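You operate a simulated robot arm through the tools that you are given. There is no shell and no other tool. Be economical: measure what you need, move in short steps, check, and stop when the job is done.

You run a simulated robot arm. Do the job below in one go: nothing can be reset, and whatever is moved stays where it is left.

TASK
Test the toe piece in the jig and sort it by the result.
Fine: clamp it first, free it after; it goes under the lid with the word on the display; shut the lid.

It is judged by the outcome, as a careful person would: the job done as asked, and still so three seconds after it is handed in. It fails if anything else is knocked over, pushed out of place, dropped, spilled or broken. Lids that push on must go on centred and level and be pressed home; caps that screw on are set level and turned clockwise until they are tight.

THE ROBOT
A 5-joint arm with a two-finger parallel gripper, fixed in place. Base frame: the origin is at the foot of the arm, x ahead of it, y to its left, z up; the work surface is at about z = 0. Lengths are in m, angles in rad, forces in N, time in s.
With the tool pointing down near the work surface it reaches from about 0.26 to 0.68 m from the base axis. Its first joint turns from -1.152 to 1.152 rad. The tool tilts only in the upright plane through the base axis and itself; it spins freely about its own axis. Payload 2.9 kg.
Tool frame: the origin (TCP) lies between the finger pads and is the grasp point; the fingertips stand 0.03 m ahead of it; z points along the fingers, y is the line along which they close. Largest opening 0.11 m; finger width 0.02, thickness 0.01; the body of the gripper, 0.048 by 0.112 m, starts 0.055 m behind the TCP.
Orientation is that of the tool frame in the base frame, as a unit quaternion [w, x, y, z]. With the fingers straight down and closing along the base's y, the tool's x points along the base's -x, its y along +y and its z along -z.

THE INTERFACE
- The arm moves only by the tool drive_tool. Its argument "steps" is a list of rows, each a list of 2 entries, a list of its own where there are three numbers: the shift along the base's x, y, z in units of 100 mm (1.0 is 100 mm), then the turn, a rotation vector about the base's x, y, z in units of 60 degrees (1.0 is 60 degrees). In form: [[[x, y, z], [wx, wy, wz]], ...]. A call has 1 to 8 rows; each row is the pose to reach, as a shift and turn from the pose commanded when the call began. "gripper" is the gripper command, from -1 (shut) to 1 (fully open), values between in proportion, set as the call begins (left out, the last holds). A call with a number of a shift or a turn outside -1 to 1 is refused whole. A row lasts 0.2 s, in which the tool goes at most 0.05 m and 0.15 rad; a call with a longer step from one row to the next is refused whole, and so is a gripper value outside its range. A pose out of reach is approached as far as the arm can. The call stops where the force on the tool passes 40 N (or 10 N more than at its start, if that is more) or the arm is blocked; 0.2 s more then pass. Each finger travels about 0.108 m/s and halts on what it meets, pressing with about 43 N; the grip force reading is that of the motor and also rises with nothing between the fingers. The clock runs only during rows and for 0.2 s after the last one: add rows that repeat a pose to give the fingers time. The reply holds the time, the measured pose of the TCP, the force on the tool along the base axes, the opening and the grip force, in the units named above and with some noise, with the torque about the TCP (base axes, N m) and any sound that the robot's microphone picked up.
- Cameras (640 x 400 px; columns grow to the right, rows downward): "scene" is fixed at [0.0283, -0.4467, 0.5987]; the picture's right is [0.84, -0.54, 0.00], its down [-0.33, -0.51, -0.79] and it looks along [0.43, 0.66, -0.61] (base axes); focal length 375 px, centre (320, 200). "wrist" rides on the gripper at [0.072, 0.017, -0.103] in the tool frame; the picture's right is [-0.23, 0.97, 0.00], its down [-0.76, -0.18, -0.62] and it looks along [-0.61, -0.14, 0.78] (tool axes); focal length 222 px, centre (320, 200). There is no depth. A picture from a camera that has moved, and an enlarged one, comes with that camera's place and axes in the base frame and with its lens.
- camera(camera): a new picture of that camera. No time passes.
- zoom(camera, box): a new picture of the part [left, top, right, bottom] of that camera's present view, enlarged. No time passes.
- finish_job(): hands the job in; it is judged then, once.

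Go step by step. Nothing tells you positions but the pictures and the camera data: compare them with the known pose of the tool, close in by small moves and look again before you grip or let go. The budget is 120 turns and 68 pictures, counting those below and the enlarged ones. Unless the task says otherwise, let go and move clear before handing in, and close with one line.

The tools are called after "Call:" by a JSON object that holds its "method" and its "body". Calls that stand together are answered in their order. drive_tool: Moves the arm, as the interface text tells. Its arguments: {"type":"object","properties":{"steps":{"type":"array","items":{"type":"array"}},"gripper":{"type":"number"}},"required":["steps"]} The other tools are called the same way: camera (camera) takes a picture; zoom (camera, box) takes an enlarged picture of a part of a camera's view; finish_job () hands the job in.

At the start:

```text
t: 0.0
eef_pos: [0.3392, -0.1142, 0.3416]
ee_rot: [0.0, 0.0, 1.0, 0.0]
wrist_force: [0.1, -0.3, 0.2]
ft_torque: [0.0, 0.0, 0.02]
opening: 0.11
grip_force: 0.1
```

scene: 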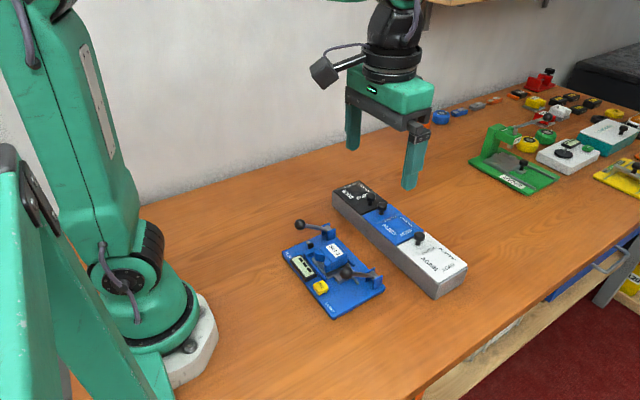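
wrist: 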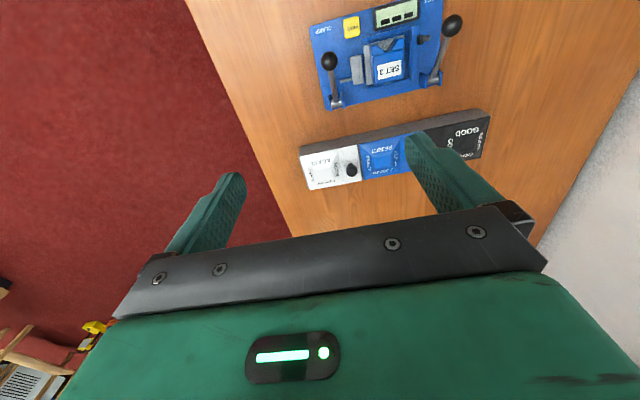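

I see a blue jig with two levers, a display and a yellow button, and next to it a three-lidded box. I'll zoom in on both.

Call:
{"method": "zoom", "body": {"camera": "scene", "box": [270, 200, 400, 330]}}

Call:
{"method": "zoom", "body": {"camera": "scene", "box": [320, 170, 480, 310]}}

Call:
{"method": "zoom", "body": {"camera": "wrist", "box": [290, 0, 500, 200]}}

```text
3.08 times, centred on (335, 265) of scene
camera zoom: at [0.0283, -0.4467, 0.5987], right [0.84, -0.54, 0.0], down [-0.33, -0.51, -0.79], along [0.43, 0.66, -0.61], focal length 1153 px, centre (274, 0)
```

zoom: 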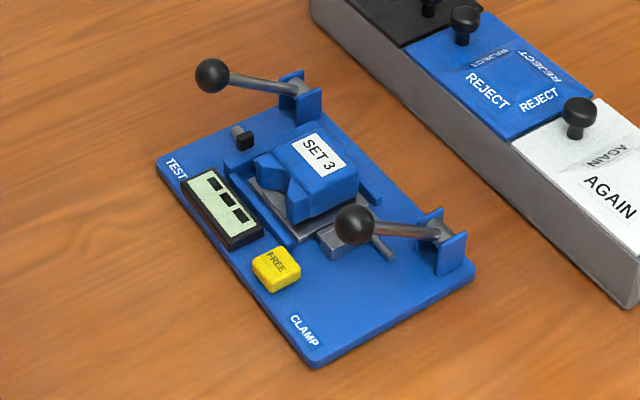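

```text
2.86 times, centred on (400, 240) of scene
camera zoom: at [0.0283, -0.4467, 0.5987], right [0.84, -0.54, 0.0], down [-0.33, -0.51, -0.79], along [0.43, 0.66, -0.61], focal length 1071 px, centre (91, 86)
```

zoom: 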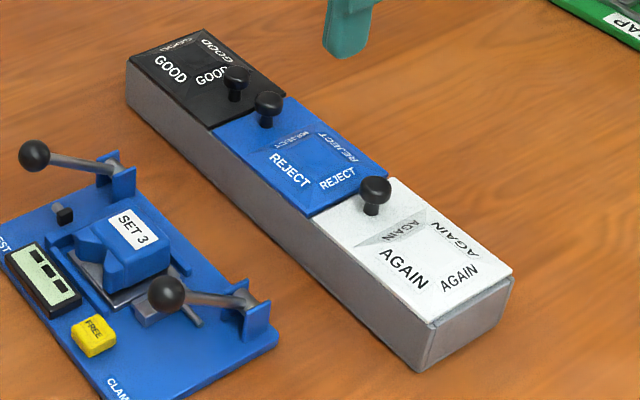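

```text
2.00 times, centred on (395, 100) of wrist
camera zoom: at [0.2672, -0.0981, 0.445], right [0.23, 0.97, 0.0], down [0.76, -0.18, 0.62], along [0.61, -0.14, -0.78], focal length 444 px, centre (170, 400)
```

zoom: 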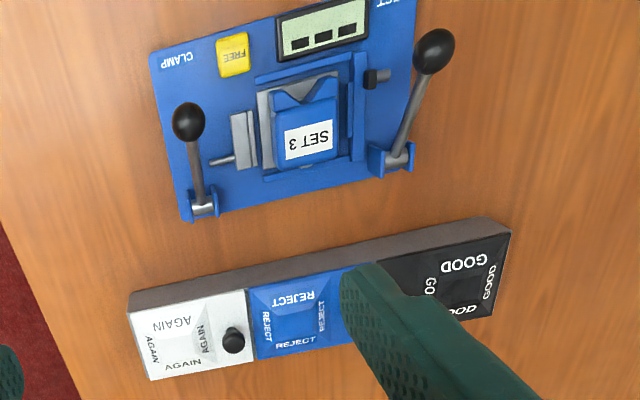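

The jig is around (0.36, 0.0), with levers pivoting at about x=0.385 and raised toward the base. I'll turn the tool for a closer look at the jig.

Call:
{"method": "drive_tool", "body": {"steps": [[[0.1, 0.1, 0], [0, 0, 0.14]], [[0.2, 0.2, 0], [0, 0, 0.28]], [[0.3, 0.3, 0], [0, 0, 0.42]], [[0.4, 0.4, 0], [0, 0, 0.56]], [[0.5, 0.5, 0], [0, 0, 0.7]], [[0.6, 0.5, 0], [0, 0, 0.84]], [[0.7, 0.6, 0], [0, 0, 0.98]]]}}

Call:
{"method": "drive_tool", "body": {"steps": [[[0.1, 0.1, 0], [0, 0, 0.14]], [[0.2, 0.2, 0], [0, 0, 0.28]], [[0.3, 0.3, 0], [0, 0, 0.42]], [[0.4, 0.4, 0], [0, 0, 0.56]], [[0.5, 0.45, 0], [0, 0, 0.7]], [[0.6, 0.5, 0], [0, 0, 0.84]], [[0.7, 0.5, 0], [0, 0, 0.98]]]}}

Call:
{"method": "drive_tool", "body": {"steps": [[[0.1, 0, 0], [0, 0, 0.14]], [[0.1, 0, -0.1], [0, 0, 0.28]], [[0.1, 0, -0.2], [0, 0, 0.42]], [[0.1, 0, -0.3], [0, 0, 0.56]], [[0.1, 0, -0.3], [0, 0, 0.7]], [[0.1, 0, -0.3], [0, 0, 0.84]], [[0.1, 0, -0.3], [0, 0, 0.98]], [[0.1, 0, -0.3], [0, 0, 1.0]]]}}

Call:
{"method": "camera", "body": {"camera": "wrist"}}

```text
t: 1.6
eef_pos: [0.4081, -0.0554, 0.3406]
ee_rot: [0.0, -0.492, 0.871, 0.0]
wrist_force: [-1.6, 0.4, -1.0]
ft_torque: [-0.01, 0.01, -0.03]
opening: 0.1101
grip_force: 0.0
```

```text
t: 3.2
eef_pos: [0.4798, -0.0061, 0.3415]
ee_rot: [0.0, 0.856, -0.518, 0.0]
wrist_force: [-0.2, 0.2, -0.6]
ft_torque: [-0.02, -0.01, 0.02]
opening: 0.1101
grip_force: 0.2
```

```text
t: 5.0
eef_pos: [0.4881, 0.0254, 0.3111]
ee_rot: [-0.001, 0.999, -0.039, 0.0]
wrist_force: [0.3, 0.0, -0.2]
ft_torque: [0.0, 0.01, -0.01]
opening: 0.1097
grip_force: 0.1
out of reach, approached as far as the arm can: row 7, 8
```

```text
62 pictures are left
camera wrist: at [0.5596, 0.0036, 0.4149], right [-0.3, -0.95, 0.0], down [-0.75, 0.24, 0.62], along [-0.59, 0.19, -0.78], focal length 222 px, centre (320, 200)
```

wrist: 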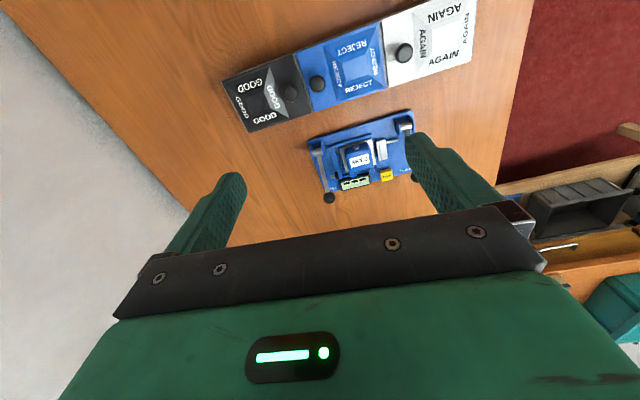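

From this side the lids and jig are visible. I'll zoom in on both.

Call:
{"method": "zoom", "body": {"camera": "wrist", "box": [300, 95, 430, 210]}}

Call:
{"method": "zoom", "body": {"camera": "wrist", "box": [210, 0, 490, 140]}}

```text
3.48 times, centred on (365, 152) of wrist
camera zoom: at [0.5596, 0.0036, 0.4149], right [-0.3, -0.95, 0.0], down [-0.75, 0.24, 0.62], along [-0.59, 0.19, -0.78], focal length 773 px, centre (164, 365)
```

zoom: 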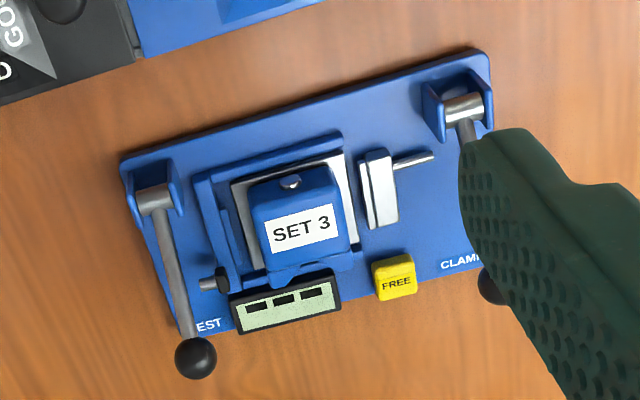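

```text
2.29 times, centred on (350, 70) of wrist
camera zoom: at [0.5596, 0.0036, 0.4149], right [-0.3, -0.95, 0.0], down [-0.75, 0.24, 0.62], along [-0.59, 0.19, -0.78], focal length 508 px, centre (251, 497)
```

zoom: 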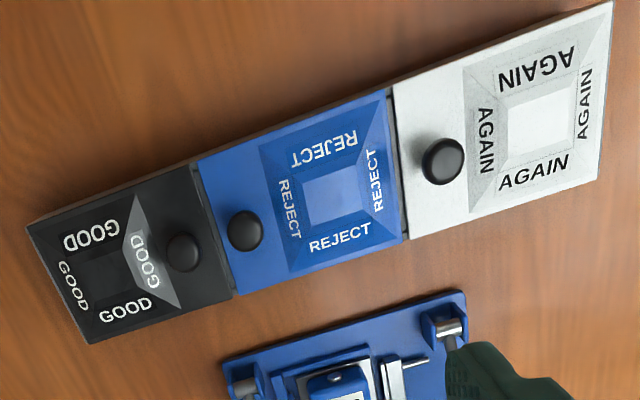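

The display reads "---". The levers lie in the xz plane with their balls at about (0.31, -0.09, 0.075) and (0.31, 0.07, 0.075). I'll spin back to the normal orientation and approach the CLAMP ball from above.

Call:
{"method": "drive_tool", "body": {"steps": [[[-0.1, 0, 0], [0, 0, -0.14]], [[-0.2, 0, 0], [0, 0, -0.28]], [[-0.3, -0.1, 0], [0, 0, -0.42]], [[-0.4, -0.2, 0], [0, 0, -0.56]], [[-0.5, -0.3, 0], [0, 0, -0.7]], [[-0.6, -0.4, 0], [0, 0, -0.84]], [[-0.7, -0.5, 0], [0, 0, -0.98]]]}}

Call:
{"method": "drive_tool", "body": {"steps": [[[-0.1, 0, 0], [0, 0, -0.14]], [[-0.2, 0, 0], [0, 0, -0.28]], [[-0.3, -0.1, 0], [0, 0, -0.42]], [[-0.4, -0.2, 0], [0, 0, -0.56]], [[-0.5, -0.3, 0], [0, 0, -0.7]], [[-0.6, -0.3, 0], [0, 0, -0.84]], [[-0.7, -0.36, 0], [0, 0, -0.98]]]}}

Call:
{"method": "drive_tool", "body": {"gripper": -0.1, "steps": [[[-0.1, 0, -0.1], [0, 0, -0.14]], [[-0.1, 0, -0.3], [0, 0, -0.28]], [[-0.2, 0, -0.5], [0, 0, -0.42]], [[-0.2, 0, -0.7], [0, 0, -0.56]], [[-0.32, 0, -0.9], [0, 0, -0.7]], [[-0.32, 0, -1.0], [0, 0, -0.84]], [[-0.32, 0, -1.0], [0, 0, -0.98]], [[-0.32, 0, -1.0], [0, 0, -1.0]]]}}

Call:
{"method": "camera", "body": {"camera": "wrist"}}

Call:
{"method": "zoom", "body": {"camera": "scene", "box": [250, 150, 430, 330]}}

```text
t: 6.6
eef_pos: [0.416, -0.0248, 0.3106]
ee_rot: [-0.001, 0.86, -0.511, 0.0]
wrist_force: [-0.2, 0.1, 0.0]
ft_torque: [-0.01, 0.01, -0.02]
opening: 0.1099
grip_force: 0.1
```

```text
t: 8.2
eef_pos: [0.3469, -0.0592, 0.3104]
ee_rot: [0.001, -0.498, 0.867, 0.0]
wrist_force: [-0.6, 0.1, 1.4]
ft_torque: [0.0, -0.01, -0.01]
opening: 0.1098
grip_force: 0.0
```

```text
t: 10.0
eef_pos: [0.3154, -0.0592, 0.2115]
ee_rot: [0.0, 0.002, 1.0, 0.0]
wrist_force: [0.9, 0.1, -0.7]
ft_torque: [0.01, 0.02, -0.02]
opening: 0.0494
grip_force: 0.0
```

```text
59 pictures are left
camera wrist: at [0.2437, -0.0419, 0.315], right [0.23, 0.97, 0.0], down [0.76, -0.18, 0.62], along [0.61, -0.14, -0.78], focal length 222 px, centre (320, 200)
```

wrist: 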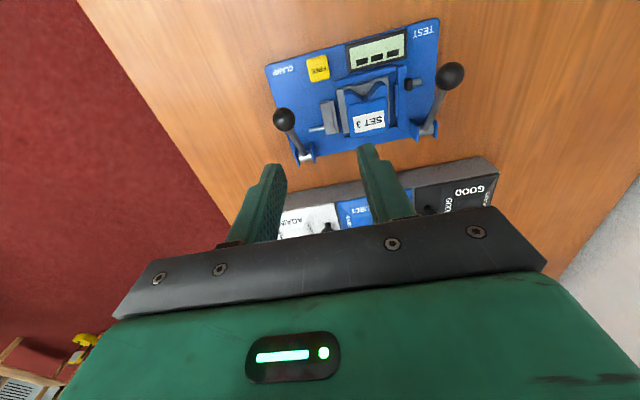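

```text
2.22 times, centred on (340, 240) of scene
camera zoom: at [0.0283, -0.4467, 0.5987], right [0.84, -0.54, 0.0], down [-0.33, -0.51, -0.79], along [0.43, 0.66, -0.61], focal length 833 px, centre (276, 111)
```

zoom: 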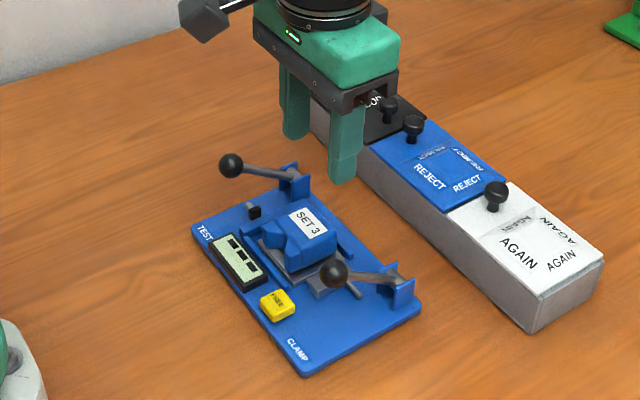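

Triangulating puts the clamp ball at about (0.312, -0.095, 0.085). I'll move over it and look again before gripping.

Call:
{"method": "drive_tool", "body": {"steps": [[[0, -0.18, 0], [0, 0, 0]], [[-0.03, -0.36, -0.2], [0, 0, 0]], [[-0.03, -0.36, -0.5], [0, 0, 0]], [[-0.03, -0.36, -0.7], [0, 0, 0]]]}}

Call:
{"method": "zoom", "body": {"camera": "scene", "box": [270, 180, 410, 320]}}

Call:
{"method": "camera", "body": {"camera": "wrist"}}

```text
t: 11.0
eef_pos: [0.314, -0.0962, 0.1417]
ee_rot: [0.0, 0.0, 1.0, 0.0]
wrist_force: [0.6, 0.0, -0.7]
ft_torque: [0.02, -0.02, -0.01]
opening: 0.0494
grip_force: 0.0
```

```text
2.86 times, centred on (340, 250) of scene
camera zoom: at [0.0282, -0.4467, 0.5987], right [0.84, -0.54, 0.0], down [-0.33, -0.51, -0.79], along [0.43, 0.66, -0.61], focal length 1071 px, centre (263, 57)
```

zoom: 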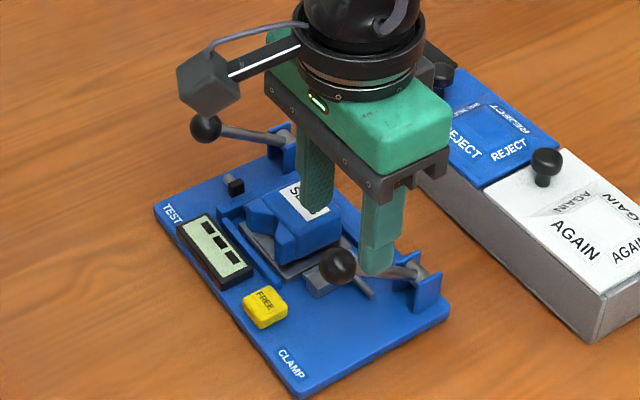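

```text
56 pictures are left
camera wrist: at [0.2416, -0.0777, 0.2453], right [0.23, 0.97, 0.0], down [0.76, -0.18, 0.62], along [0.61, -0.14, -0.78], focal length 222 px, centre (320, 200)
```

wrist: 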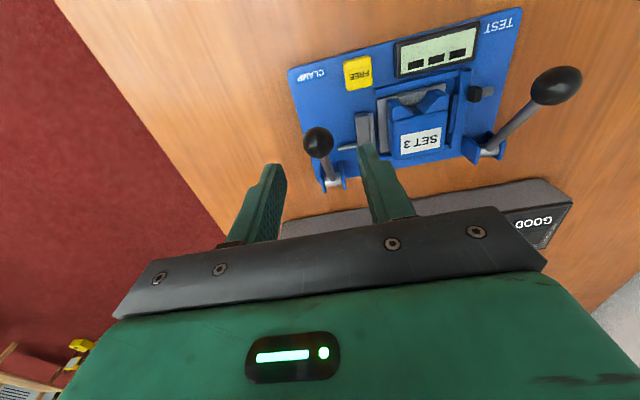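

The ball is centred between the fingers at about (0.311, -0.095, 0.087). I'll descend and grip it.

Call:
{"method": "drive_tool", "body": {"steps": [[[-0.02, 0, -0.2], [0, 0, 0]], [[-0.02, 0, -0.4], [0, 0, 0]]]}}

Call:
{"method": "drive_tool", "body": {"gripper": -1, "steps": [[[0, 0, 0], [0, 0, 0]], [[0, 0, 0], [0, 0, 0]], [[0, 0, 0], [0, 0, 0]]]}}

Call:
{"method": "zoom", "body": {"camera": "scene", "box": [270, 180, 410, 320]}}

```text
t: 11.6
eef_pos: [0.311, -0.0955, 0.101]
ee_rot: [0.0, 0.0, 1.0, 0.0]
wrist_force: [0.0, -0.5, 0.1]
ft_torque: [-0.02, -0.03, -0.01]
opening: 0.0494
grip_force: 0.1
```

```text
t: 12.4
eef_pos: [0.3102, -0.0959, 0.1018]
ee_rot: [0.0, 0.001, 1.0, 0.0]
wrist_force: [0.0, -12.4, -1.0]
ft_torque: [-0.16, 0.21, 0.0]
opening: 0.0226
grip_force: 42.6
```

```text
2.86 times, centred on (340, 250) of scene
camera zoom: at [0.0283, -0.4468, 0.5986], right [0.84, -0.54, 0.0], down [-0.33, -0.51, -0.79], along [0.43, 0.66, -0.61], focal length 1071 px, centre (263, 57)
```

zoom: 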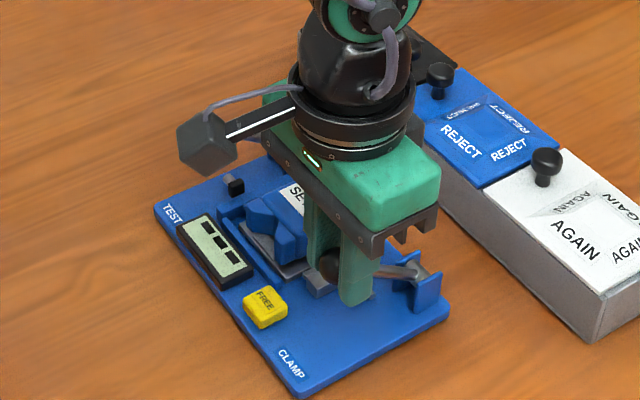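

The ball is gripped (22.6 mm) with a slight sideways load. I'll ease y and try the lever downward a little.

Call:
{"method": "drive_tool", "body": {"steps": [[[0, -0.03, 0], [0, 0, 0]], [[-0.01, -0.03, -0.03], [0, 0, 0]], [[-0.03, -0.03, -0.08], [0, 0, 0]]]}}

```text
t: 13.2
eef_pos: [0.3067, -0.0974, 0.0937]
ee_rot: [-0.001, 0.001, 1.0, 0.0]
wrist_force: [-8.3, 34.0, 19.9]
ft_torque: [0.52, -0.91, -0.02]
opening: 0.0228
grip_force: 43.1
```

Call:
{"method": "drive_tool", "body": {"steps": [[[0, 0.022, 0], [0, 0, 0]], [[0, 0.022, 0], [0, 0, 0]]]}}

Call:
{"method": "zoom", "body": {"camera": "scene", "box": [270, 180, 410, 320]}}

```text
t: 13.8
eef_pos: [0.3065, -0.0987, 0.0932]
ee_rot: [-0.001, 0.003, 1.0, 0.0]
wrist_force: [-9.7, -17.5, -0.3]
ft_torque: [-0.05, 0.85, 0.06]
opening: 0.0226
grip_force: 43.2
```

```text
2.86 times, centred on (340, 250) of scene
camera zoom: at [0.0282, -0.4468, 0.5987], right [0.84, -0.54, 0.0], down [-0.33, -0.51, -0.79], along [0.43, 0.66, -0.61], focal length 1071 px, centre (263, 57)
```

zoom: 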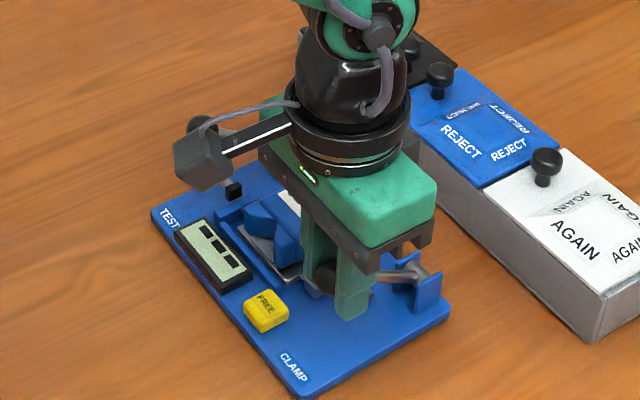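

The jig seems to have shifted slightly under the sideways load, so gripping the ball is too rough. I'll release and press straight down with closed fingers instead.

Call:
{"method": "drive_tool", "body": {"gripper": -0.3, "steps": [[[0, 0, 0], [0, 0, 0]], [[0, 0, 0], [0, 0, 0]], [[0, 0, 0.2], [0, 0, 0]], [[0, 0, 0.4], [0, 0, 0]], [[0, 0, 0.6], [0, 0, 0]]]}}

Call:
{"method": "camera", "body": {"camera": "wrist"}}

Call:
{"method": "zoom", "body": {"camera": "scene", "box": [270, 180, 410, 320]}}

```text
t: 15.0
eef_pos: [0.3073, -0.0963, 0.1538]
ee_rot: [0.0, -0.001, 1.0, 0.0]
wrist_force: [0.5, -0.2, -0.4]
ft_torque: [0.03, 0.04, -0.02]
opening: 0.0388
grip_force: 0.0
```

```text
53 pictures are left
camera wrist: at [0.2361, -0.0792, 0.2573], right [0.23, 0.97, 0.0], down [0.76, -0.18, 0.62], along [0.61, -0.14, -0.78], focal length 222 px, centre (320, 200)
```

wrist: 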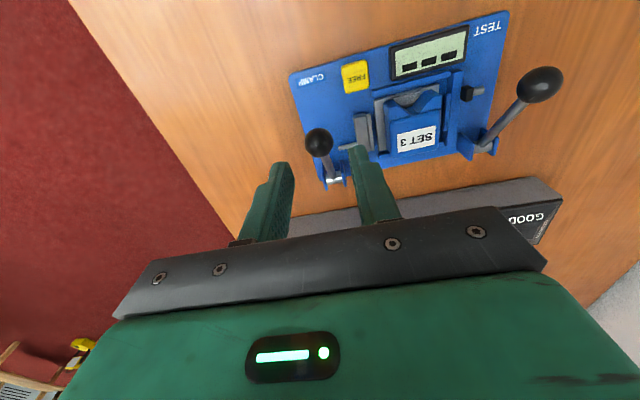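

```text
2.86 times, centred on (340, 250) of scene
camera zoom: at [0.0283, -0.4467, 0.5987], right [0.84, -0.54, 0.0], down [-0.33, -0.51, -0.79], along [0.43, 0.66, -0.61], focal length 1071 px, centre (263, 57)
```

zoom: 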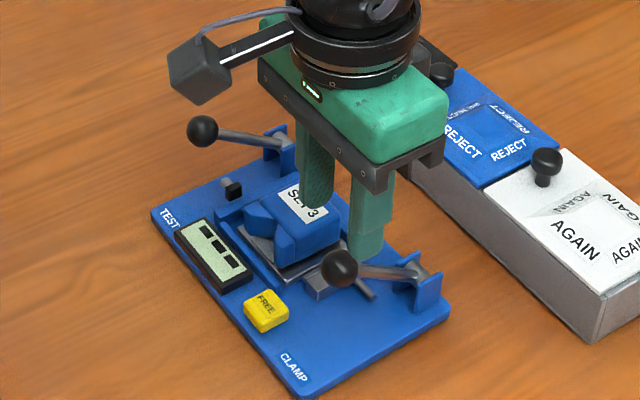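

The lever is back up. I'll close the fingers and press down on the ball top.

Call:
{"method": "drive_tool", "body": {"gripper": -1, "steps": [[[0, 0, 0], [0, 0, 0]], [[0, 0, 0], [0, 0, 0]], [[0, 0, -0.2], [0, 0, 0]], [[0, 0, -0.28], [0, 0, 0]], [[0, 0, -0.34], [0, 0, 0]], [[0, 0, -0.4], [0, 0, 0]]]}}

```text
t: 16.4
eef_pos: [0.3084, -0.0965, 0.114]
ee_rot: [0.002, 0.0, 1.0, 0.0]
wrist_force: [0.4, 0.0, 0.5]
ft_torque: [-0.01, -0.02, 0.01]
opening: 0.0003
grip_force: 37.6
```

Call:
{"method": "drive_tool", "body": {"steps": [[[0, 0, -0.06], [0, 0, 0]], [[0, 0, -0.12], [0, 0, 0]], [[0, 0, -0.18], [0, 0, 0]]]}}

Call:
{"method": "zoom", "body": {"camera": "scene", "box": [270, 180, 410, 320]}}

```text
t: 17.2
eef_pos: [0.3068, -0.0963, 0.095]
ee_rot: [0.0, 0.0, 1.0, 0.0]
wrist_force: [-0.2, 0.4, 2.3]
ft_torque: [-0.04, 0.01, 0.0]
opening: 0.0
grip_force: 38.0
```

```text
2.86 times, centred on (340, 250) of scene
camera zoom: at [0.0282, -0.4467, 0.5987], right [0.84, -0.54, 0.0], down [-0.33, -0.51, -0.79], along [0.43, 0.66, -0.61], focal length 1071 px, centre (263, 57)
```

zoom: 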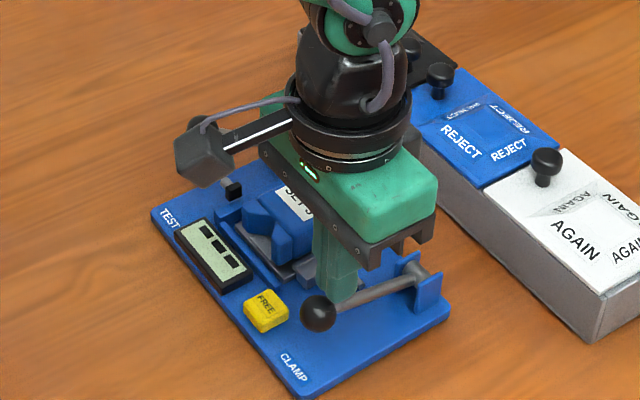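

The lever swings down easily. I'll continue down.

Call:
{"method": "drive_tool", "body": {"steps": [[[-0.02, 0, -0.06], [0, 0, 0]], [[-0.04, 0, -0.12], [0, 0, 0]], [[-0.05, 0, -0.18], [0, 0, 0]], [[-0.05, 0, -0.24], [0, 0, 0]], [[-0.05, 0, -0.3], [0, 0, 0]]]}}

Call:
{"method": "zoom", "body": {"camera": "scene", "box": [270, 180, 410, 320]}}

```text
t: 18.1
eef_pos: [0.3026, -0.0969, 0.079]
ee_rot: [0.001, 0.0, 1.0, 0.0]
wrist_force: [-4.7, 3.0, 20.5]
ft_torque: [0.01, 0.34, -0.03]
opening: 0.0
grip_force: 37.2
stopped in row 4: the force on the tool passed its limit (the readings are from after the stop); the commanded pose is now the measured one
```

```text
2.86 times, centred on (340, 250) of scene
camera zoom: at [0.0282, -0.4467, 0.5987], right [0.84, -0.54, 0.0], down [-0.33, -0.51, -0.79], along [0.43, 0.66, -0.61], focal length 1071 px, centre (263, 57)
```

zoom: 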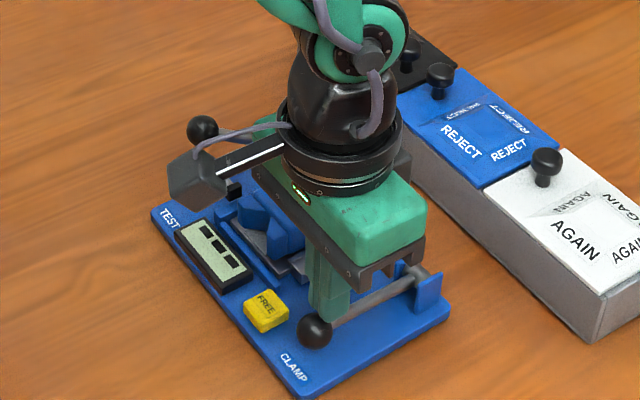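

The lever reached a firm stop at about horizontal. I'll lift off and check whether it stays down.

Call:
{"method": "drive_tool", "body": {"steps": [[[0, 0, 0.2], [0, 0, 0]], [[0, 0, 0.5], [0, 0, 0]], [[0, 0.2, 0.9], [0, 0, 0]], [[0, 0.5, 0.9], [0, 0, 0]], [[0, 0.8, 0.9], [0, 0, 0]]]}}

Call:
{"method": "camera", "body": {"camera": "wrist"}}

Call:
{"method": "zoom", "body": {"camera": "scene", "box": [270, 180, 410, 320]}}

```text
t: 19.3
eef_pos: [0.302, -0.0178, 0.1686]
ee_rot: [0.0, 0.001, 1.0, 0.0]
wrist_force: [-0.1, 0.0, 0.6]
ft_torque: [-0.02, -0.02, 0.0]
opening: 0.0002
grip_force: 37.7
```

```text
49 pictures are left
camera wrist: at [0.2305, 0.0002, 0.2726], right [0.23, 0.97, 0.0], down [0.76, -0.18, 0.62], along [0.61, -0.14, -0.78], focal length 222 px, centre (320, 200)
```

wrist: 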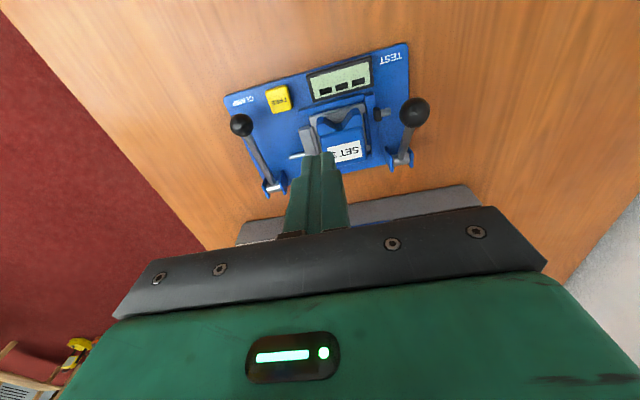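

```text
2.86 times, centred on (340, 250) of scene
camera zoom: at [0.0282, -0.4468, 0.5987], right [0.84, -0.54, 0.0], down [-0.33, -0.51, -0.79], along [0.43, 0.66, -0.61], focal length 1071 px, centre (263, 57)
```

zoom: 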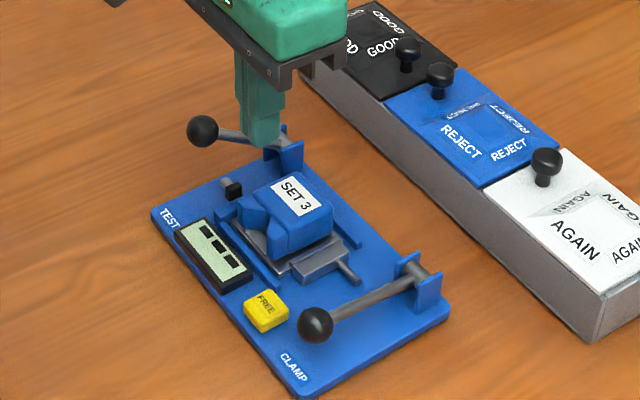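

The clamp is latched, with the block against the piece. Next I'll press the TEST lever ball at about (0.308, 0.067).

Call:
{"method": "drive_tool", "body": {"steps": [[[0, 0.3, 0], [0, 0, 0]], [[0, 0.6, 0], [0, 0, 0]], [[0.03, 0.85, 0], [0, 0, 0]], [[0.03, 0.85, -0.3], [0, 0, 0]], [[0.03, 0.85, -0.5], [0, 0, 0]]]}}

Call:
{"method": "zoom", "body": {"camera": "scene", "box": [270, 180, 410, 320]}}

```text
t: 20.5
eef_pos: [0.3058, 0.0691, 0.1192]
ee_rot: [0.0, 0.0, 1.0, 0.0]
wrist_force: [-1.2, 0.4, 1.9]
ft_torque: [0.02, 0.1, -0.02]
opening: 0.0
grip_force: 37.6
```

```text
2.86 times, centred on (340, 250) of scene
camera zoom: at [0.0282, -0.4467, 0.5987], right [0.84, -0.54, 0.0], down [-0.33, -0.51, -0.79], along [0.43, 0.66, -0.61], focal length 1071 px, centre (263, 57)
```

zoom: 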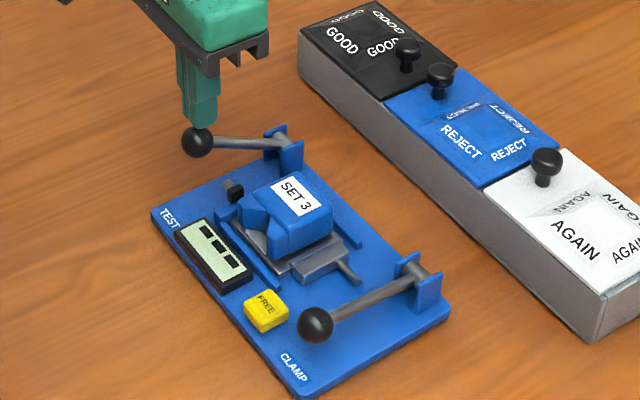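

Already in contact with the ball, well centred. Pressing down along the arc.

Call:
{"method": "drive_tool", "body": {"steps": [[[-0.02, 0, -0.07], [0, 0, 0]], [[-0.04, 0, -0.14], [0, 0, 0]], [[-0.05, 0, -0.21], [0, 0, 0]], [[-0.06, 0, -0.28], [0, 0, 0]], [[-0.06, 0, -0.34], [0, 0, 0]], [[-0.06, 0, -0.4], [0, 0, 0]], [[-0.06, 0, -0.46], [0, 0, 0]]]}}

Call:
{"method": "zoom", "body": {"camera": "scene", "box": [270, 180, 410, 320]}}

```text
t: 21.9
eef_pos: [0.3006, 0.0683, 0.0819]
ee_rot: [0.001, 0.0, 1.0, 0.001]
wrist_force: [-3.9, -0.8, 18.4]
ft_torque: [-0.09, 0.3, -0.03]
opening: 0.0
grip_force: 37.9
stopped in row 7: the force on the tool passed its limit (the readings are from after the stop); the commanded pose is now the measured one
```

```text
2.86 times, centred on (340, 250) of scene
camera zoom: at [0.0282, -0.4467, 0.5987], right [0.84, -0.54, 0.0], down [-0.33, -0.51, -0.79], along [0.43, 0.66, -0.61], focal length 1071 px, centre (263, 57)
```

zoom: 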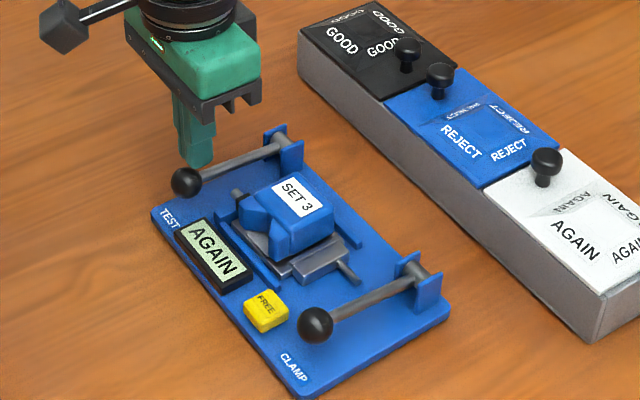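

The display says AGAIN. I'll lift off, re-check the display, and locate the FREE button.

Call:
{"method": "drive_tool", "body": {"steps": [[[0, 0, 0.2], [0, 0, 0]], [[0, 0, 0.6], [0, 0, 0]], [[0, -0.4, 0.7], [0, 0, 0]], [[0, -0.8, 0.7], [0, 0, 0]], [[-0.1, -1.0, 0.7], [0, 0, 0]]]}}

Call:
{"method": "zoom", "body": {"camera": "wrist", "box": [170, 0, 490, 200]}}

Call:
{"method": "zoom", "body": {"camera": "scene", "box": [270, 180, 410, 320]}}

```text
t: 23.1
eef_pos: [0.2896, -0.0327, 0.15]
ee_rot: [0.0, 0.0, 1.0, 0.001]
wrist_force: [0.6, -0.4, -0.6]
ft_torque: [0.02, -0.04, -0.03]
opening: 0.0001
grip_force: 38.3
```

```text
2.00 times, centred on (330, 100) of wrist
camera zoom: at [0.2184, -0.0152, 0.2545], right [0.23, 0.97, 0.0], down [0.76, -0.18, 0.62], along [0.61, -0.14, -0.78], focal length 444 px, centre (300, 400)
```

zoom: 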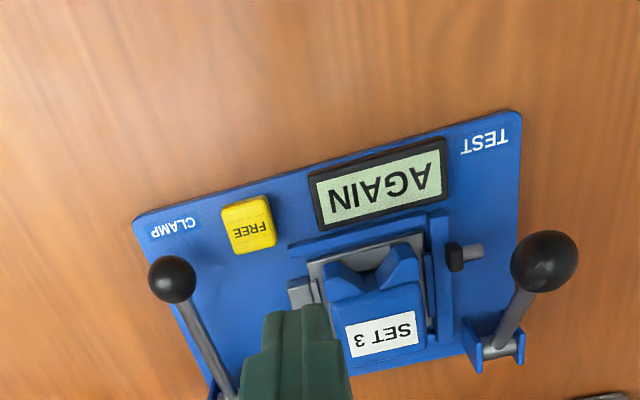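

```text
2.86 times, centred on (340, 250) of scene
camera zoom: at [0.0283, -0.4467, 0.5987], right [0.84, -0.54, 0.0], down [-0.33, -0.51, -0.79], along [0.43, 0.66, -0.61], focal length 1071 px, centre (263, 57)
```

zoom: 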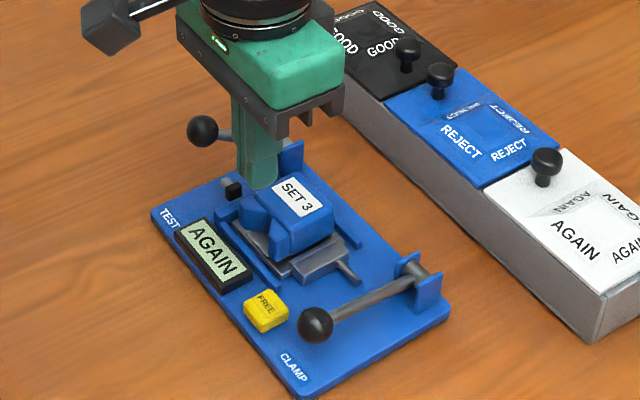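

AGAIN is stable. The FREE button is at about (0.281, -0.055), and I'll press it.

Call:
{"method": "drive_tool", "body": {"steps": [[[-0.09, -0.22, 0], [0, 0, 0]], [[-0.09, -0.22, -0.4], [0, 0, 0]], [[-0.09, -0.22, -0.7], [0, 0, 0]]]}}

Call:
{"method": "zoom", "body": {"camera": "scene", "box": [270, 180, 410, 320]}}

```text
t: 23.9
eef_pos: [0.2818, -0.0531, 0.0816]
ee_rot: [0.001, 0.0, 1.0, 0.0]
wrist_force: [0.1, 0.5, 0.1]
ft_torque: [0.02, 0.01, -0.02]
opening: 0.0
grip_force: 38.2
```

```text
2.86 times, centred on (340, 250) of scene
camera zoom: at [0.0282, -0.4467, 0.5987], right [0.84, -0.54, 0.0], down [-0.33, -0.51, -0.79], along [0.43, 0.66, -0.61], focal length 1071 px, centre (263, 57)
```

zoom: 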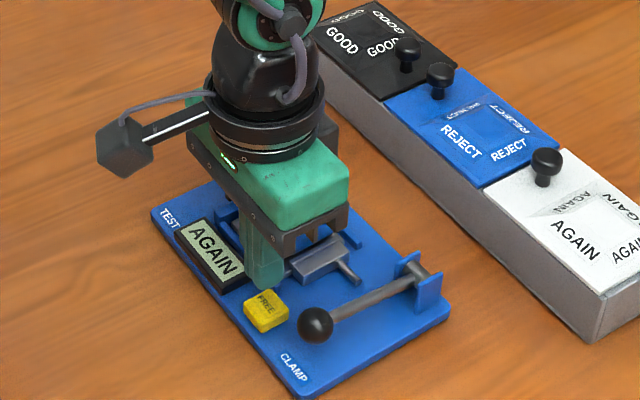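

Call:
{"method": "drive_tool", "body": {"steps": [[[0, 0, -0.1], [0, 0, 0]], [[0, 0, -0.2], [0, 0, 0]], [[0, 0, -0.26], [0, 0, 0]], [[0, 0, -0.31], [0, 0, 0]], [[0, 0, -0.36], [0, 0, 0]]]}}

Call:
{"method": "zoom", "body": {"camera": "scene", "box": [270, 180, 410, 320]}}

```text
t: 24.9
eef_pos: [0.2805, -0.0539, 0.0534]
ee_rot: [0.0, -0.001, 1.0, 0.0]
wrist_force: [-5.1, 2.3, 20.9]
ft_torque: [0.04, 0.18, 0.06]
opening: 0.0002
grip_force: 38.0
heard: click
stopped in row 5: the force on the tool passed its limit (the readings are from after the stop); the commanded pose is now the measured one
```

```text
2.86 times, centred on (340, 250) of scene
camera zoom: at [0.0282, -0.4467, 0.5987], right [0.84, -0.54, 0.0], down [-0.33, -0.51, -0.79], along [0.43, 0.66, -0.61], focal length 1071 px, centre (263, 57)
```

zoom: 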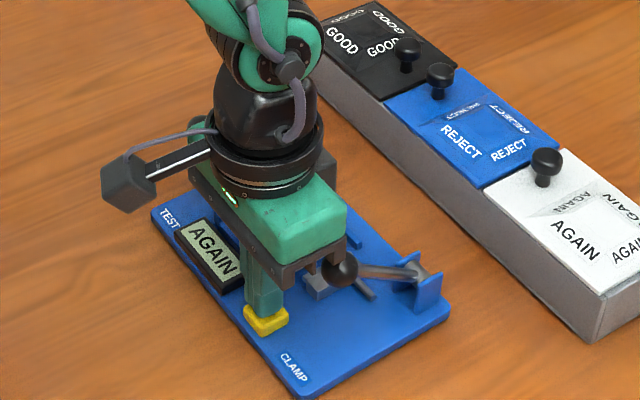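

A click, and the clamp lever sprang back up. I'll rise and get a good view of the box's AGAIN lid.

Call:
{"method": "drive_tool", "body": {"steps": [[[0, 0, 0.4], [0, 0, 0]], [[0, 0, 0.8], [0, 0, 0]], [[0.3, -0.2, 1.0], [0, 0, 0]], [[0.7, -0.5, 1.0], [0, 0, 0]], [[1.0, -0.8, 1.0], [0, 0, 0]]]}}

Call:
{"method": "drive_tool", "body": {"gripper": 0.2, "steps": [[[0, 0, 0.4], [0, 0, 0]], [[0, 0, 0.8], [0, 0, 0]]]}}

Call:
{"method": "camera", "body": {"camera": "wrist"}}

Call:
{"method": "zoom", "body": {"camera": "scene", "box": [270, 180, 480, 320]}}

```text
t: 26.1
eef_pos: [0.3818, -0.1341, 0.1536]
ee_rot: [0.0, 0.0, 1.0, 0.0]
wrist_force: [0.4, -0.5, 0.3]
ft_torque: [-0.03, -0.02, 0.0]
opening: 0.0
grip_force: 37.4
```

```text
t: 26.7
eef_pos: [0.3797, -0.1343, 0.2332]
ee_rot: [-0.001, 0.0, 1.0, 0.001]
wrist_force: [-0.4, 0.6, -0.2]
ft_torque: [-0.01, 0.0, 0.01]
opening: 0.066
grip_force: 0.0
```

```text
41 pictures are left
camera wrist: at [0.3089, -0.1164, 0.3374], right [0.23, 0.97, 0.0], down [0.76, -0.18, 0.62], along [0.61, -0.14, -0.78], focal length 222 px, centre (320, 200)
```

wrist: 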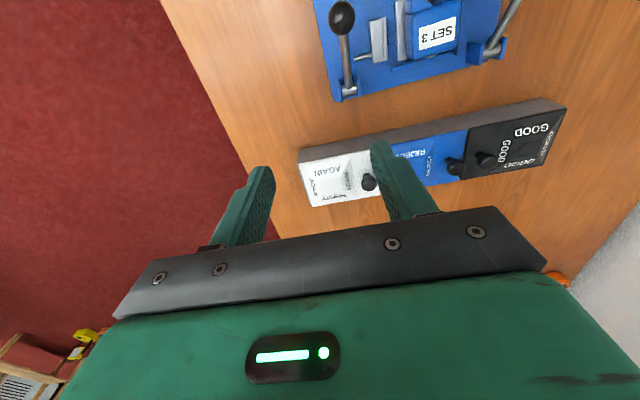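

```text
2.86 times, centred on (375, 250) of scene
camera zoom: at [0.0283, -0.4467, 0.5987], right [0.84, -0.54, 0.0], down [-0.33, -0.51, -0.79], along [0.43, 0.66, -0.61], focal length 1071 px, centre (163, 57)
```

zoom: 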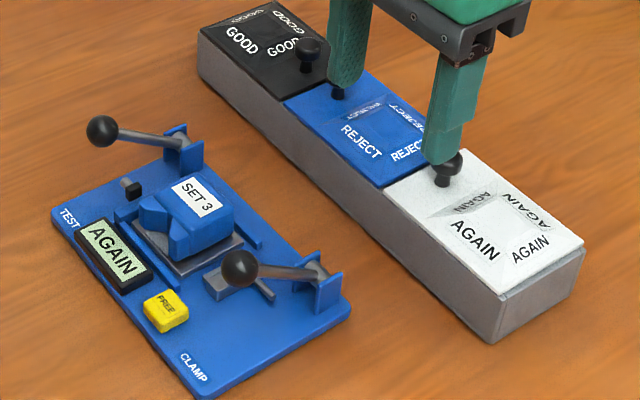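

The knob of the AGAIN lid is at about (0.51, -0.085, 0.065). I'll look at the lid's construction more closely.

Call:
{"method": "drive_tool", "body": {"steps": [[[0.2, -0.25, 0], [0, 0, 0]], [[0.4, -0.5, 0], [0, 0, 0]], [[0.4, -0.8, -0.3], [0, 0, 0]]]}}

Call:
{"method": "zoom", "body": {"camera": "wrist", "box": [300, 30, 560, 200]}}

Call:
{"method": "zoom", "body": {"camera": "scene", "box": [380, 210, 480, 310]}}

```text
t: 27.5
eef_pos: [0.4212, -0.2138, 0.2037]
ee_rot: [0.0, 0.0, 1.0, 0.0]
wrist_force: [0.3, -0.3, 0.0]
ft_torque: [0.01, 0.01, 0.0]
opening: 0.066
grip_force: 0.2
```

```text
2.35 times, centred on (430, 115) of wrist
camera zoom: at [0.3497, -0.1961, 0.3072], right [0.23, 0.97, 0.0], down [0.76, -0.18, 0.62], along [0.61, -0.14, -0.78], focal length 523 px, centre (61, 400)
```

zoom: 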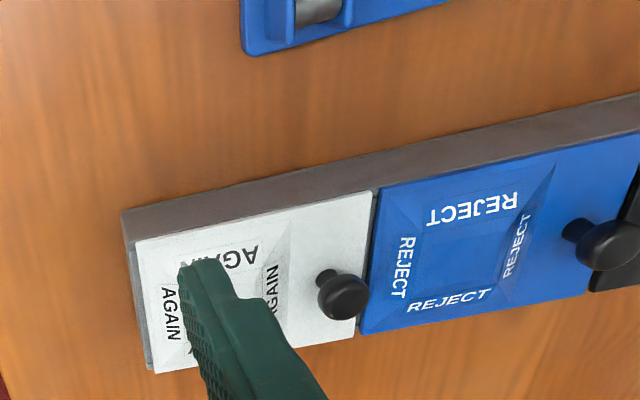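

```text
4.00 times, centred on (430, 260) of scene
camera zoom: at [0.0283, -0.4467, 0.5987], right [0.84, -0.54, 0.0], down [-0.33, -0.51, -0.79], along [0.43, 0.66, -0.61], focal length 1499 px, centre (-120, -40)
```

zoom: 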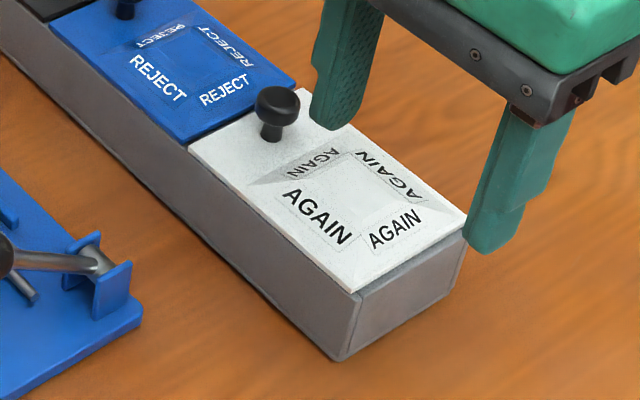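

The lid likely hinges on its -y edge, since the knob is at the +y edge. I'll spin the tool 90° so the fingers close along x, and go above the knob.

Call:
{"method": "drive_tool", "body": {"gripper": -0.1, "steps": [[[0.1, 0.2, 0], [0, 0, -0.14]], [[0.2, 0.4, 0], [0, 0, -0.28]], [[0.3, 0.6, 0], [0, 0, -0.42]], [[0.4, 0.8, 0], [0, 0, -0.56]], [[0.5, 1.0, 0], [0, 0, -0.7]], [[0.6, 1.0, 0], [0, 0, -0.84]], [[0.7, 1.0, 0], [0, 0, -0.98]]]}}

Call:
{"method": "drive_tool", "body": {"steps": [[[0.08, 0.1, 0], [0, 0, -0.14]], [[0.16, 0.28, 0], [0, 0, -0.28]], [[0.16, 0.28, -0.2], [0, 0, -0.42]], [[0.16, 0.28, -0.4], [0, 0, -0.52]]]}}

Call:
{"method": "camera", "body": {"camera": "wrist"}}

Call:
{"method": "zoom", "body": {"camera": "scene", "box": [370, 190, 490, 310]}}

```text
t: 29.1
eef_pos: [0.492, -0.1131, 0.2014]
ee_rot: [0.0, 0.492, 0.871, -0.001]
wrist_force: [-0.8, 0.4, -0.6]
ft_torque: [0.03, 0.01, 0.03]
opening: 0.0494
grip_force: 0.0
```

```text
t: 30.1
eef_pos: [0.5071, -0.0862, 0.1638]
ee_rot: [0.0, 0.708, 0.706, 0.0]
wrist_force: [0.9, -0.5, -0.8]
ft_torque: [0.0, 0.02, 0.01]
opening: 0.0495
grip_force: 0.1
```

```text
37 pictures are left
camera wrist: at [0.5252, -0.013, 0.2666], right [0.97, -0.23, 0.0], down [-0.18, -0.76, 0.62], along [-0.14, -0.61, -0.78], focal length 222 px, centre (320, 200)
```

wrist: 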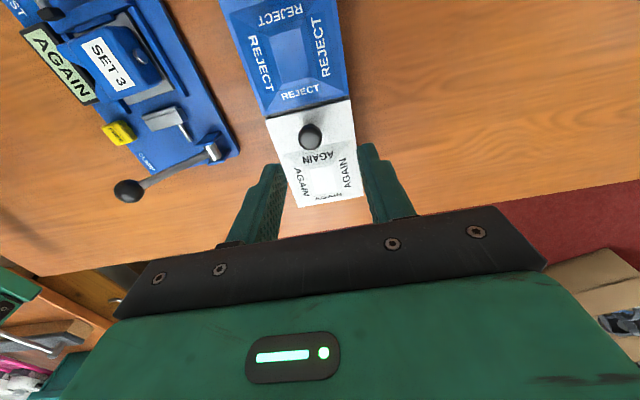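

```text
3.33 times, centred on (430, 250) of scene
camera zoom: at [0.0283, -0.4467, 0.5987], right [0.84, -0.54, 0.0], down [-0.33, -0.51, -0.79], along [0.43, 0.66, -0.61], focal length 1249 px, centre (-47, 33)
```

zoom: 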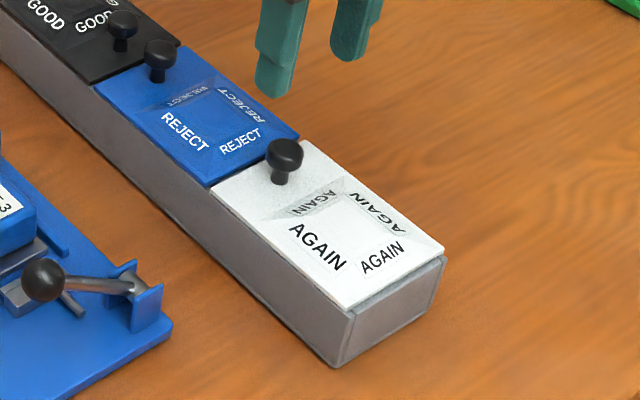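

Knob head is at about (0.501, -0.089, 0.073). I'll lower just above it and check.

Call:
{"method": "drive_tool", "body": {"steps": [[[-0.06, -0.03, -0.2], [0, 0, 0]], [[-0.06, -0.03, -0.42], [0, 0, 0]]]}}

Call:
{"method": "zoom", "body": {"camera": "scene", "box": [370, 190, 490, 310]}}

Call:
{"method": "zoom", "body": {"camera": "wrist", "box": [220, 80, 440, 230]}}

```text
t: 30.7
eef_pos: [0.502, -0.0877, 0.1206]
ee_rot: [-0.001, 0.707, 0.707, -0.001]
wrist_force: [0.5, -1.2, 0.7]
ft_torque: [0.0, -0.01, -0.02]
opening: 0.0496
grip_force: 0.0
```

```text
3.33 times, centred on (430, 250) of scene
camera zoom: at [0.0282, -0.4467, 0.5987], right [0.84, -0.54, 0.0], down [-0.33, -0.51, -0.79], along [0.43, 0.66, -0.61], focal length 1249 px, centre (-47, 33)
```

zoom: 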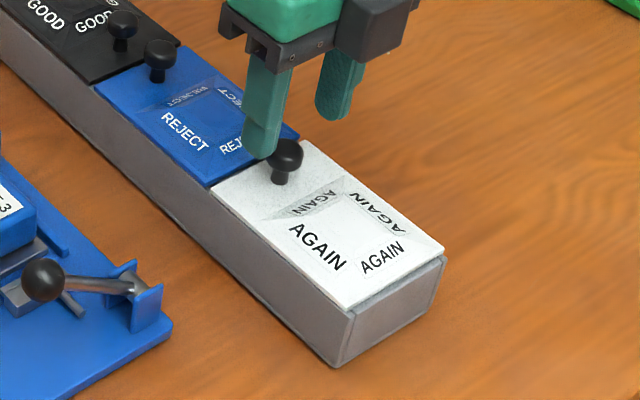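

```text
2.67 times, centred on (330, 155) of wrist
camera zoom: at [0.5199, -0.0159, 0.2245], right [0.97, -0.23, 0.0], down [-0.18, -0.76, 0.62], along [-0.14, -0.61, -0.78], focal length 592 px, centre (293, 320)
```

zoom: 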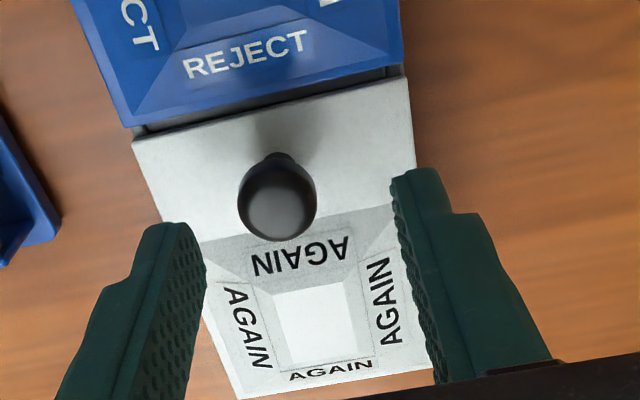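

Well aligned. I'll shift x by -3 mm, lower around the knob head, and grip.

Call:
{"method": "drive_tool", "body": {"steps": [[[-0.03, -0.01, 0], [0, 0, 0]], [[-0.03, -0.01, -0.12], [0, 0, 0]], [[-0.03, -0.01, -0.23], [0, 0, 0]]]}}

Call:
{"method": "drive_tool", "body": {"gripper": -1, "steps": [[[0, 0, 0], [0, 0, 0]], [[0, 0, 0], [0, 0, 0]]]}}

Call:
{"method": "zoom", "body": {"camera": "scene", "box": [370, 190, 490, 310]}}

```text
t: 31.5
eef_pos: [0.4987, -0.091, 0.0971]
ee_rot: [0.0, 0.706, 0.708, 0.0]
wrist_force: [-0.2, 0.1, -1.1]
ft_torque: [-0.02, -0.01, -0.02]
opening: 0.0495
grip_force: 0.0
```

```text
t: 32.1
eef_pos: [0.4971, -0.089, 0.0972]
ee_rot: [-0.001, 0.707, 0.707, -0.001]
wrist_force: [-13.0, -0.9, 6.6]
ft_torque: [0.02, 0.34, 0.01]
opening: 0.0212
grip_force: 42.8
```

```text
3.33 times, centred on (430, 250) of scene
camera zoom: at [0.0282, -0.4467, 0.5987], right [0.84, -0.54, 0.0], down [-0.33, -0.51, -0.79], along [0.43, 0.66, -0.61], focal length 1249 px, centre (-47, 33)
```

zoom: 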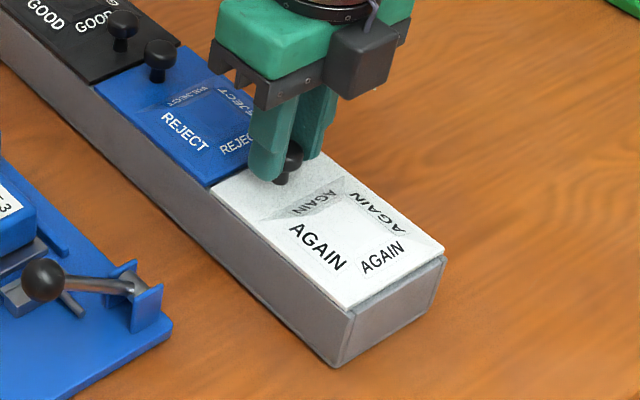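

Gripped. I'll ease x by -1 mm and lift a few degrees along the presumed hinge arc, watching force and picture.

Call:
{"method": "drive_tool", "body": {"steps": [[[-0.01, 0, 0], [0, 0, 0]], [[-0.01, -0.01, 0.04], [0, 0, 0]], [[-0.01, -0.024, 0.08], [0, 0, 0]], [[-0.01, -0.054, 0.159], [0, 0, 0]]]}}

Call:
{"method": "zoom", "body": {"camera": "scene", "box": [370, 190, 490, 310]}}

```text
t: 33.1
eef_pos: [0.496, -0.0947, 0.1117]
ee_rot: [-0.001, 0.707, 0.707, -0.001]
wrist_force: [0.4, 3.5, -29.1]
ft_torque: [-0.63, -0.02, 0.03]
opening: 0.0212
grip_force: 42.9
```

```text
3.33 times, centred on (430, 250) of scene
camera zoom: at [0.0285, -0.4468, 0.5986], right [0.84, -0.54, 0.0], down [-0.33, -0.51, -0.79], along [0.43, 0.66, -0.61], focal length 1249 px, centre (-47, 33)
```

zoom: 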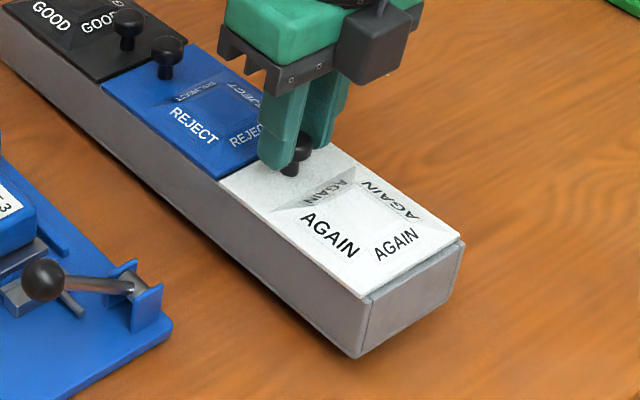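

The whole box lifted instead of the lid opening. I'll set it straight back down and look at it again.

Call:
{"method": "drive_tool", "body": {"steps": [[[0, 0.015, -0.04], [0, 0, 0]], [[0, 0.03, -0.08], [0, 0, 0]], [[0, 0.044, -0.12], [0, 0, 0]], [[0, 0.054, -0.155], [0, 0, 0]]]}}

Call:
{"method": "drive_tool", "body": {"gripper": -0.1, "steps": [[[0, 0, 0], [0, 0, 0]], [[0, 0, 0], [0, 0, 0]], [[0, 0, 0.3], [0, 0, 0]], [[0, 0, 0.6], [0, 0, 0]], [[0, 0.3, 0.9], [0, 0, 0]]]}}

Call:
{"method": "zoom", "body": {"camera": "scene", "box": [270, 170, 490, 310]}}

Call:
{"method": "camera", "body": {"camera": "wrist"}}

```text
t: 34.1
eef_pos: [0.4979, -0.0898, 0.1009]
ee_rot: [0.001, 0.708, 0.706, 0.001]
wrist_force: [-10.5, -14.4, 4.6]
ft_torque: [-0.23, 0.34, 0.06]
opening: 0.0209
grip_force: 42.9
```

```text
t: 35.3
eef_pos: [0.4981, -0.0589, 0.1869]
ee_rot: [0.0, 0.707, 0.707, 0.0]
wrist_force: [-0.2, -0.2, -0.4]
ft_torque: [-0.05, 0.02, -0.02]
opening: 0.0495
grip_force: 0.0
```

```text
2.86 times, centred on (380, 240) of scene
camera zoom: at [0.0282, -0.4468, 0.5987], right [0.84, -0.54, 0.0], down [-0.33, -0.51, -0.79], along [0.43, 0.66, -0.61], focal length 1071 px, centre (149, 86)
```

zoom: 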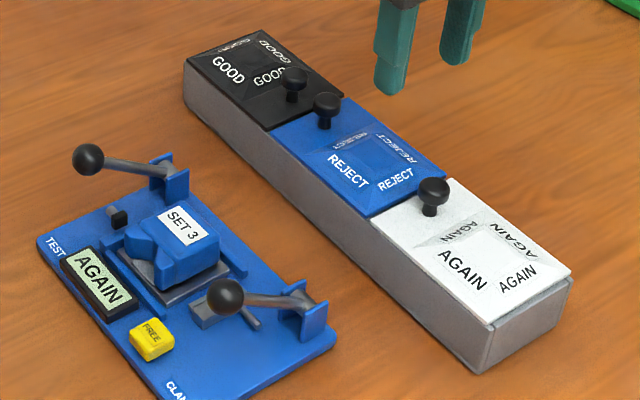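

```text
30 pictures are left
camera wrist: at [0.5158, 0.014, 0.2916], right [0.97, -0.23, 0.0], down [-0.18, -0.76, 0.62], along [-0.14, -0.61, -0.78], focal length 222 px, centre (320, 200)
```

wrist: 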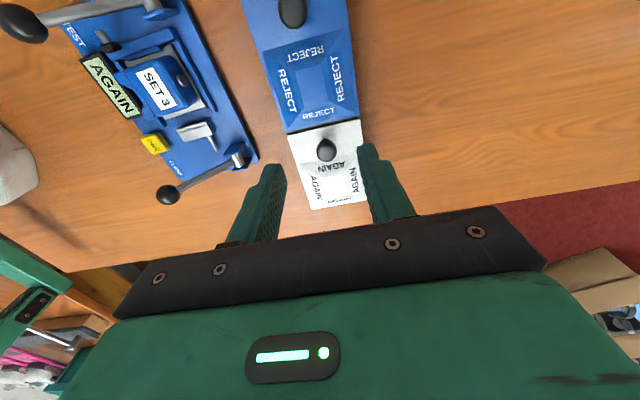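

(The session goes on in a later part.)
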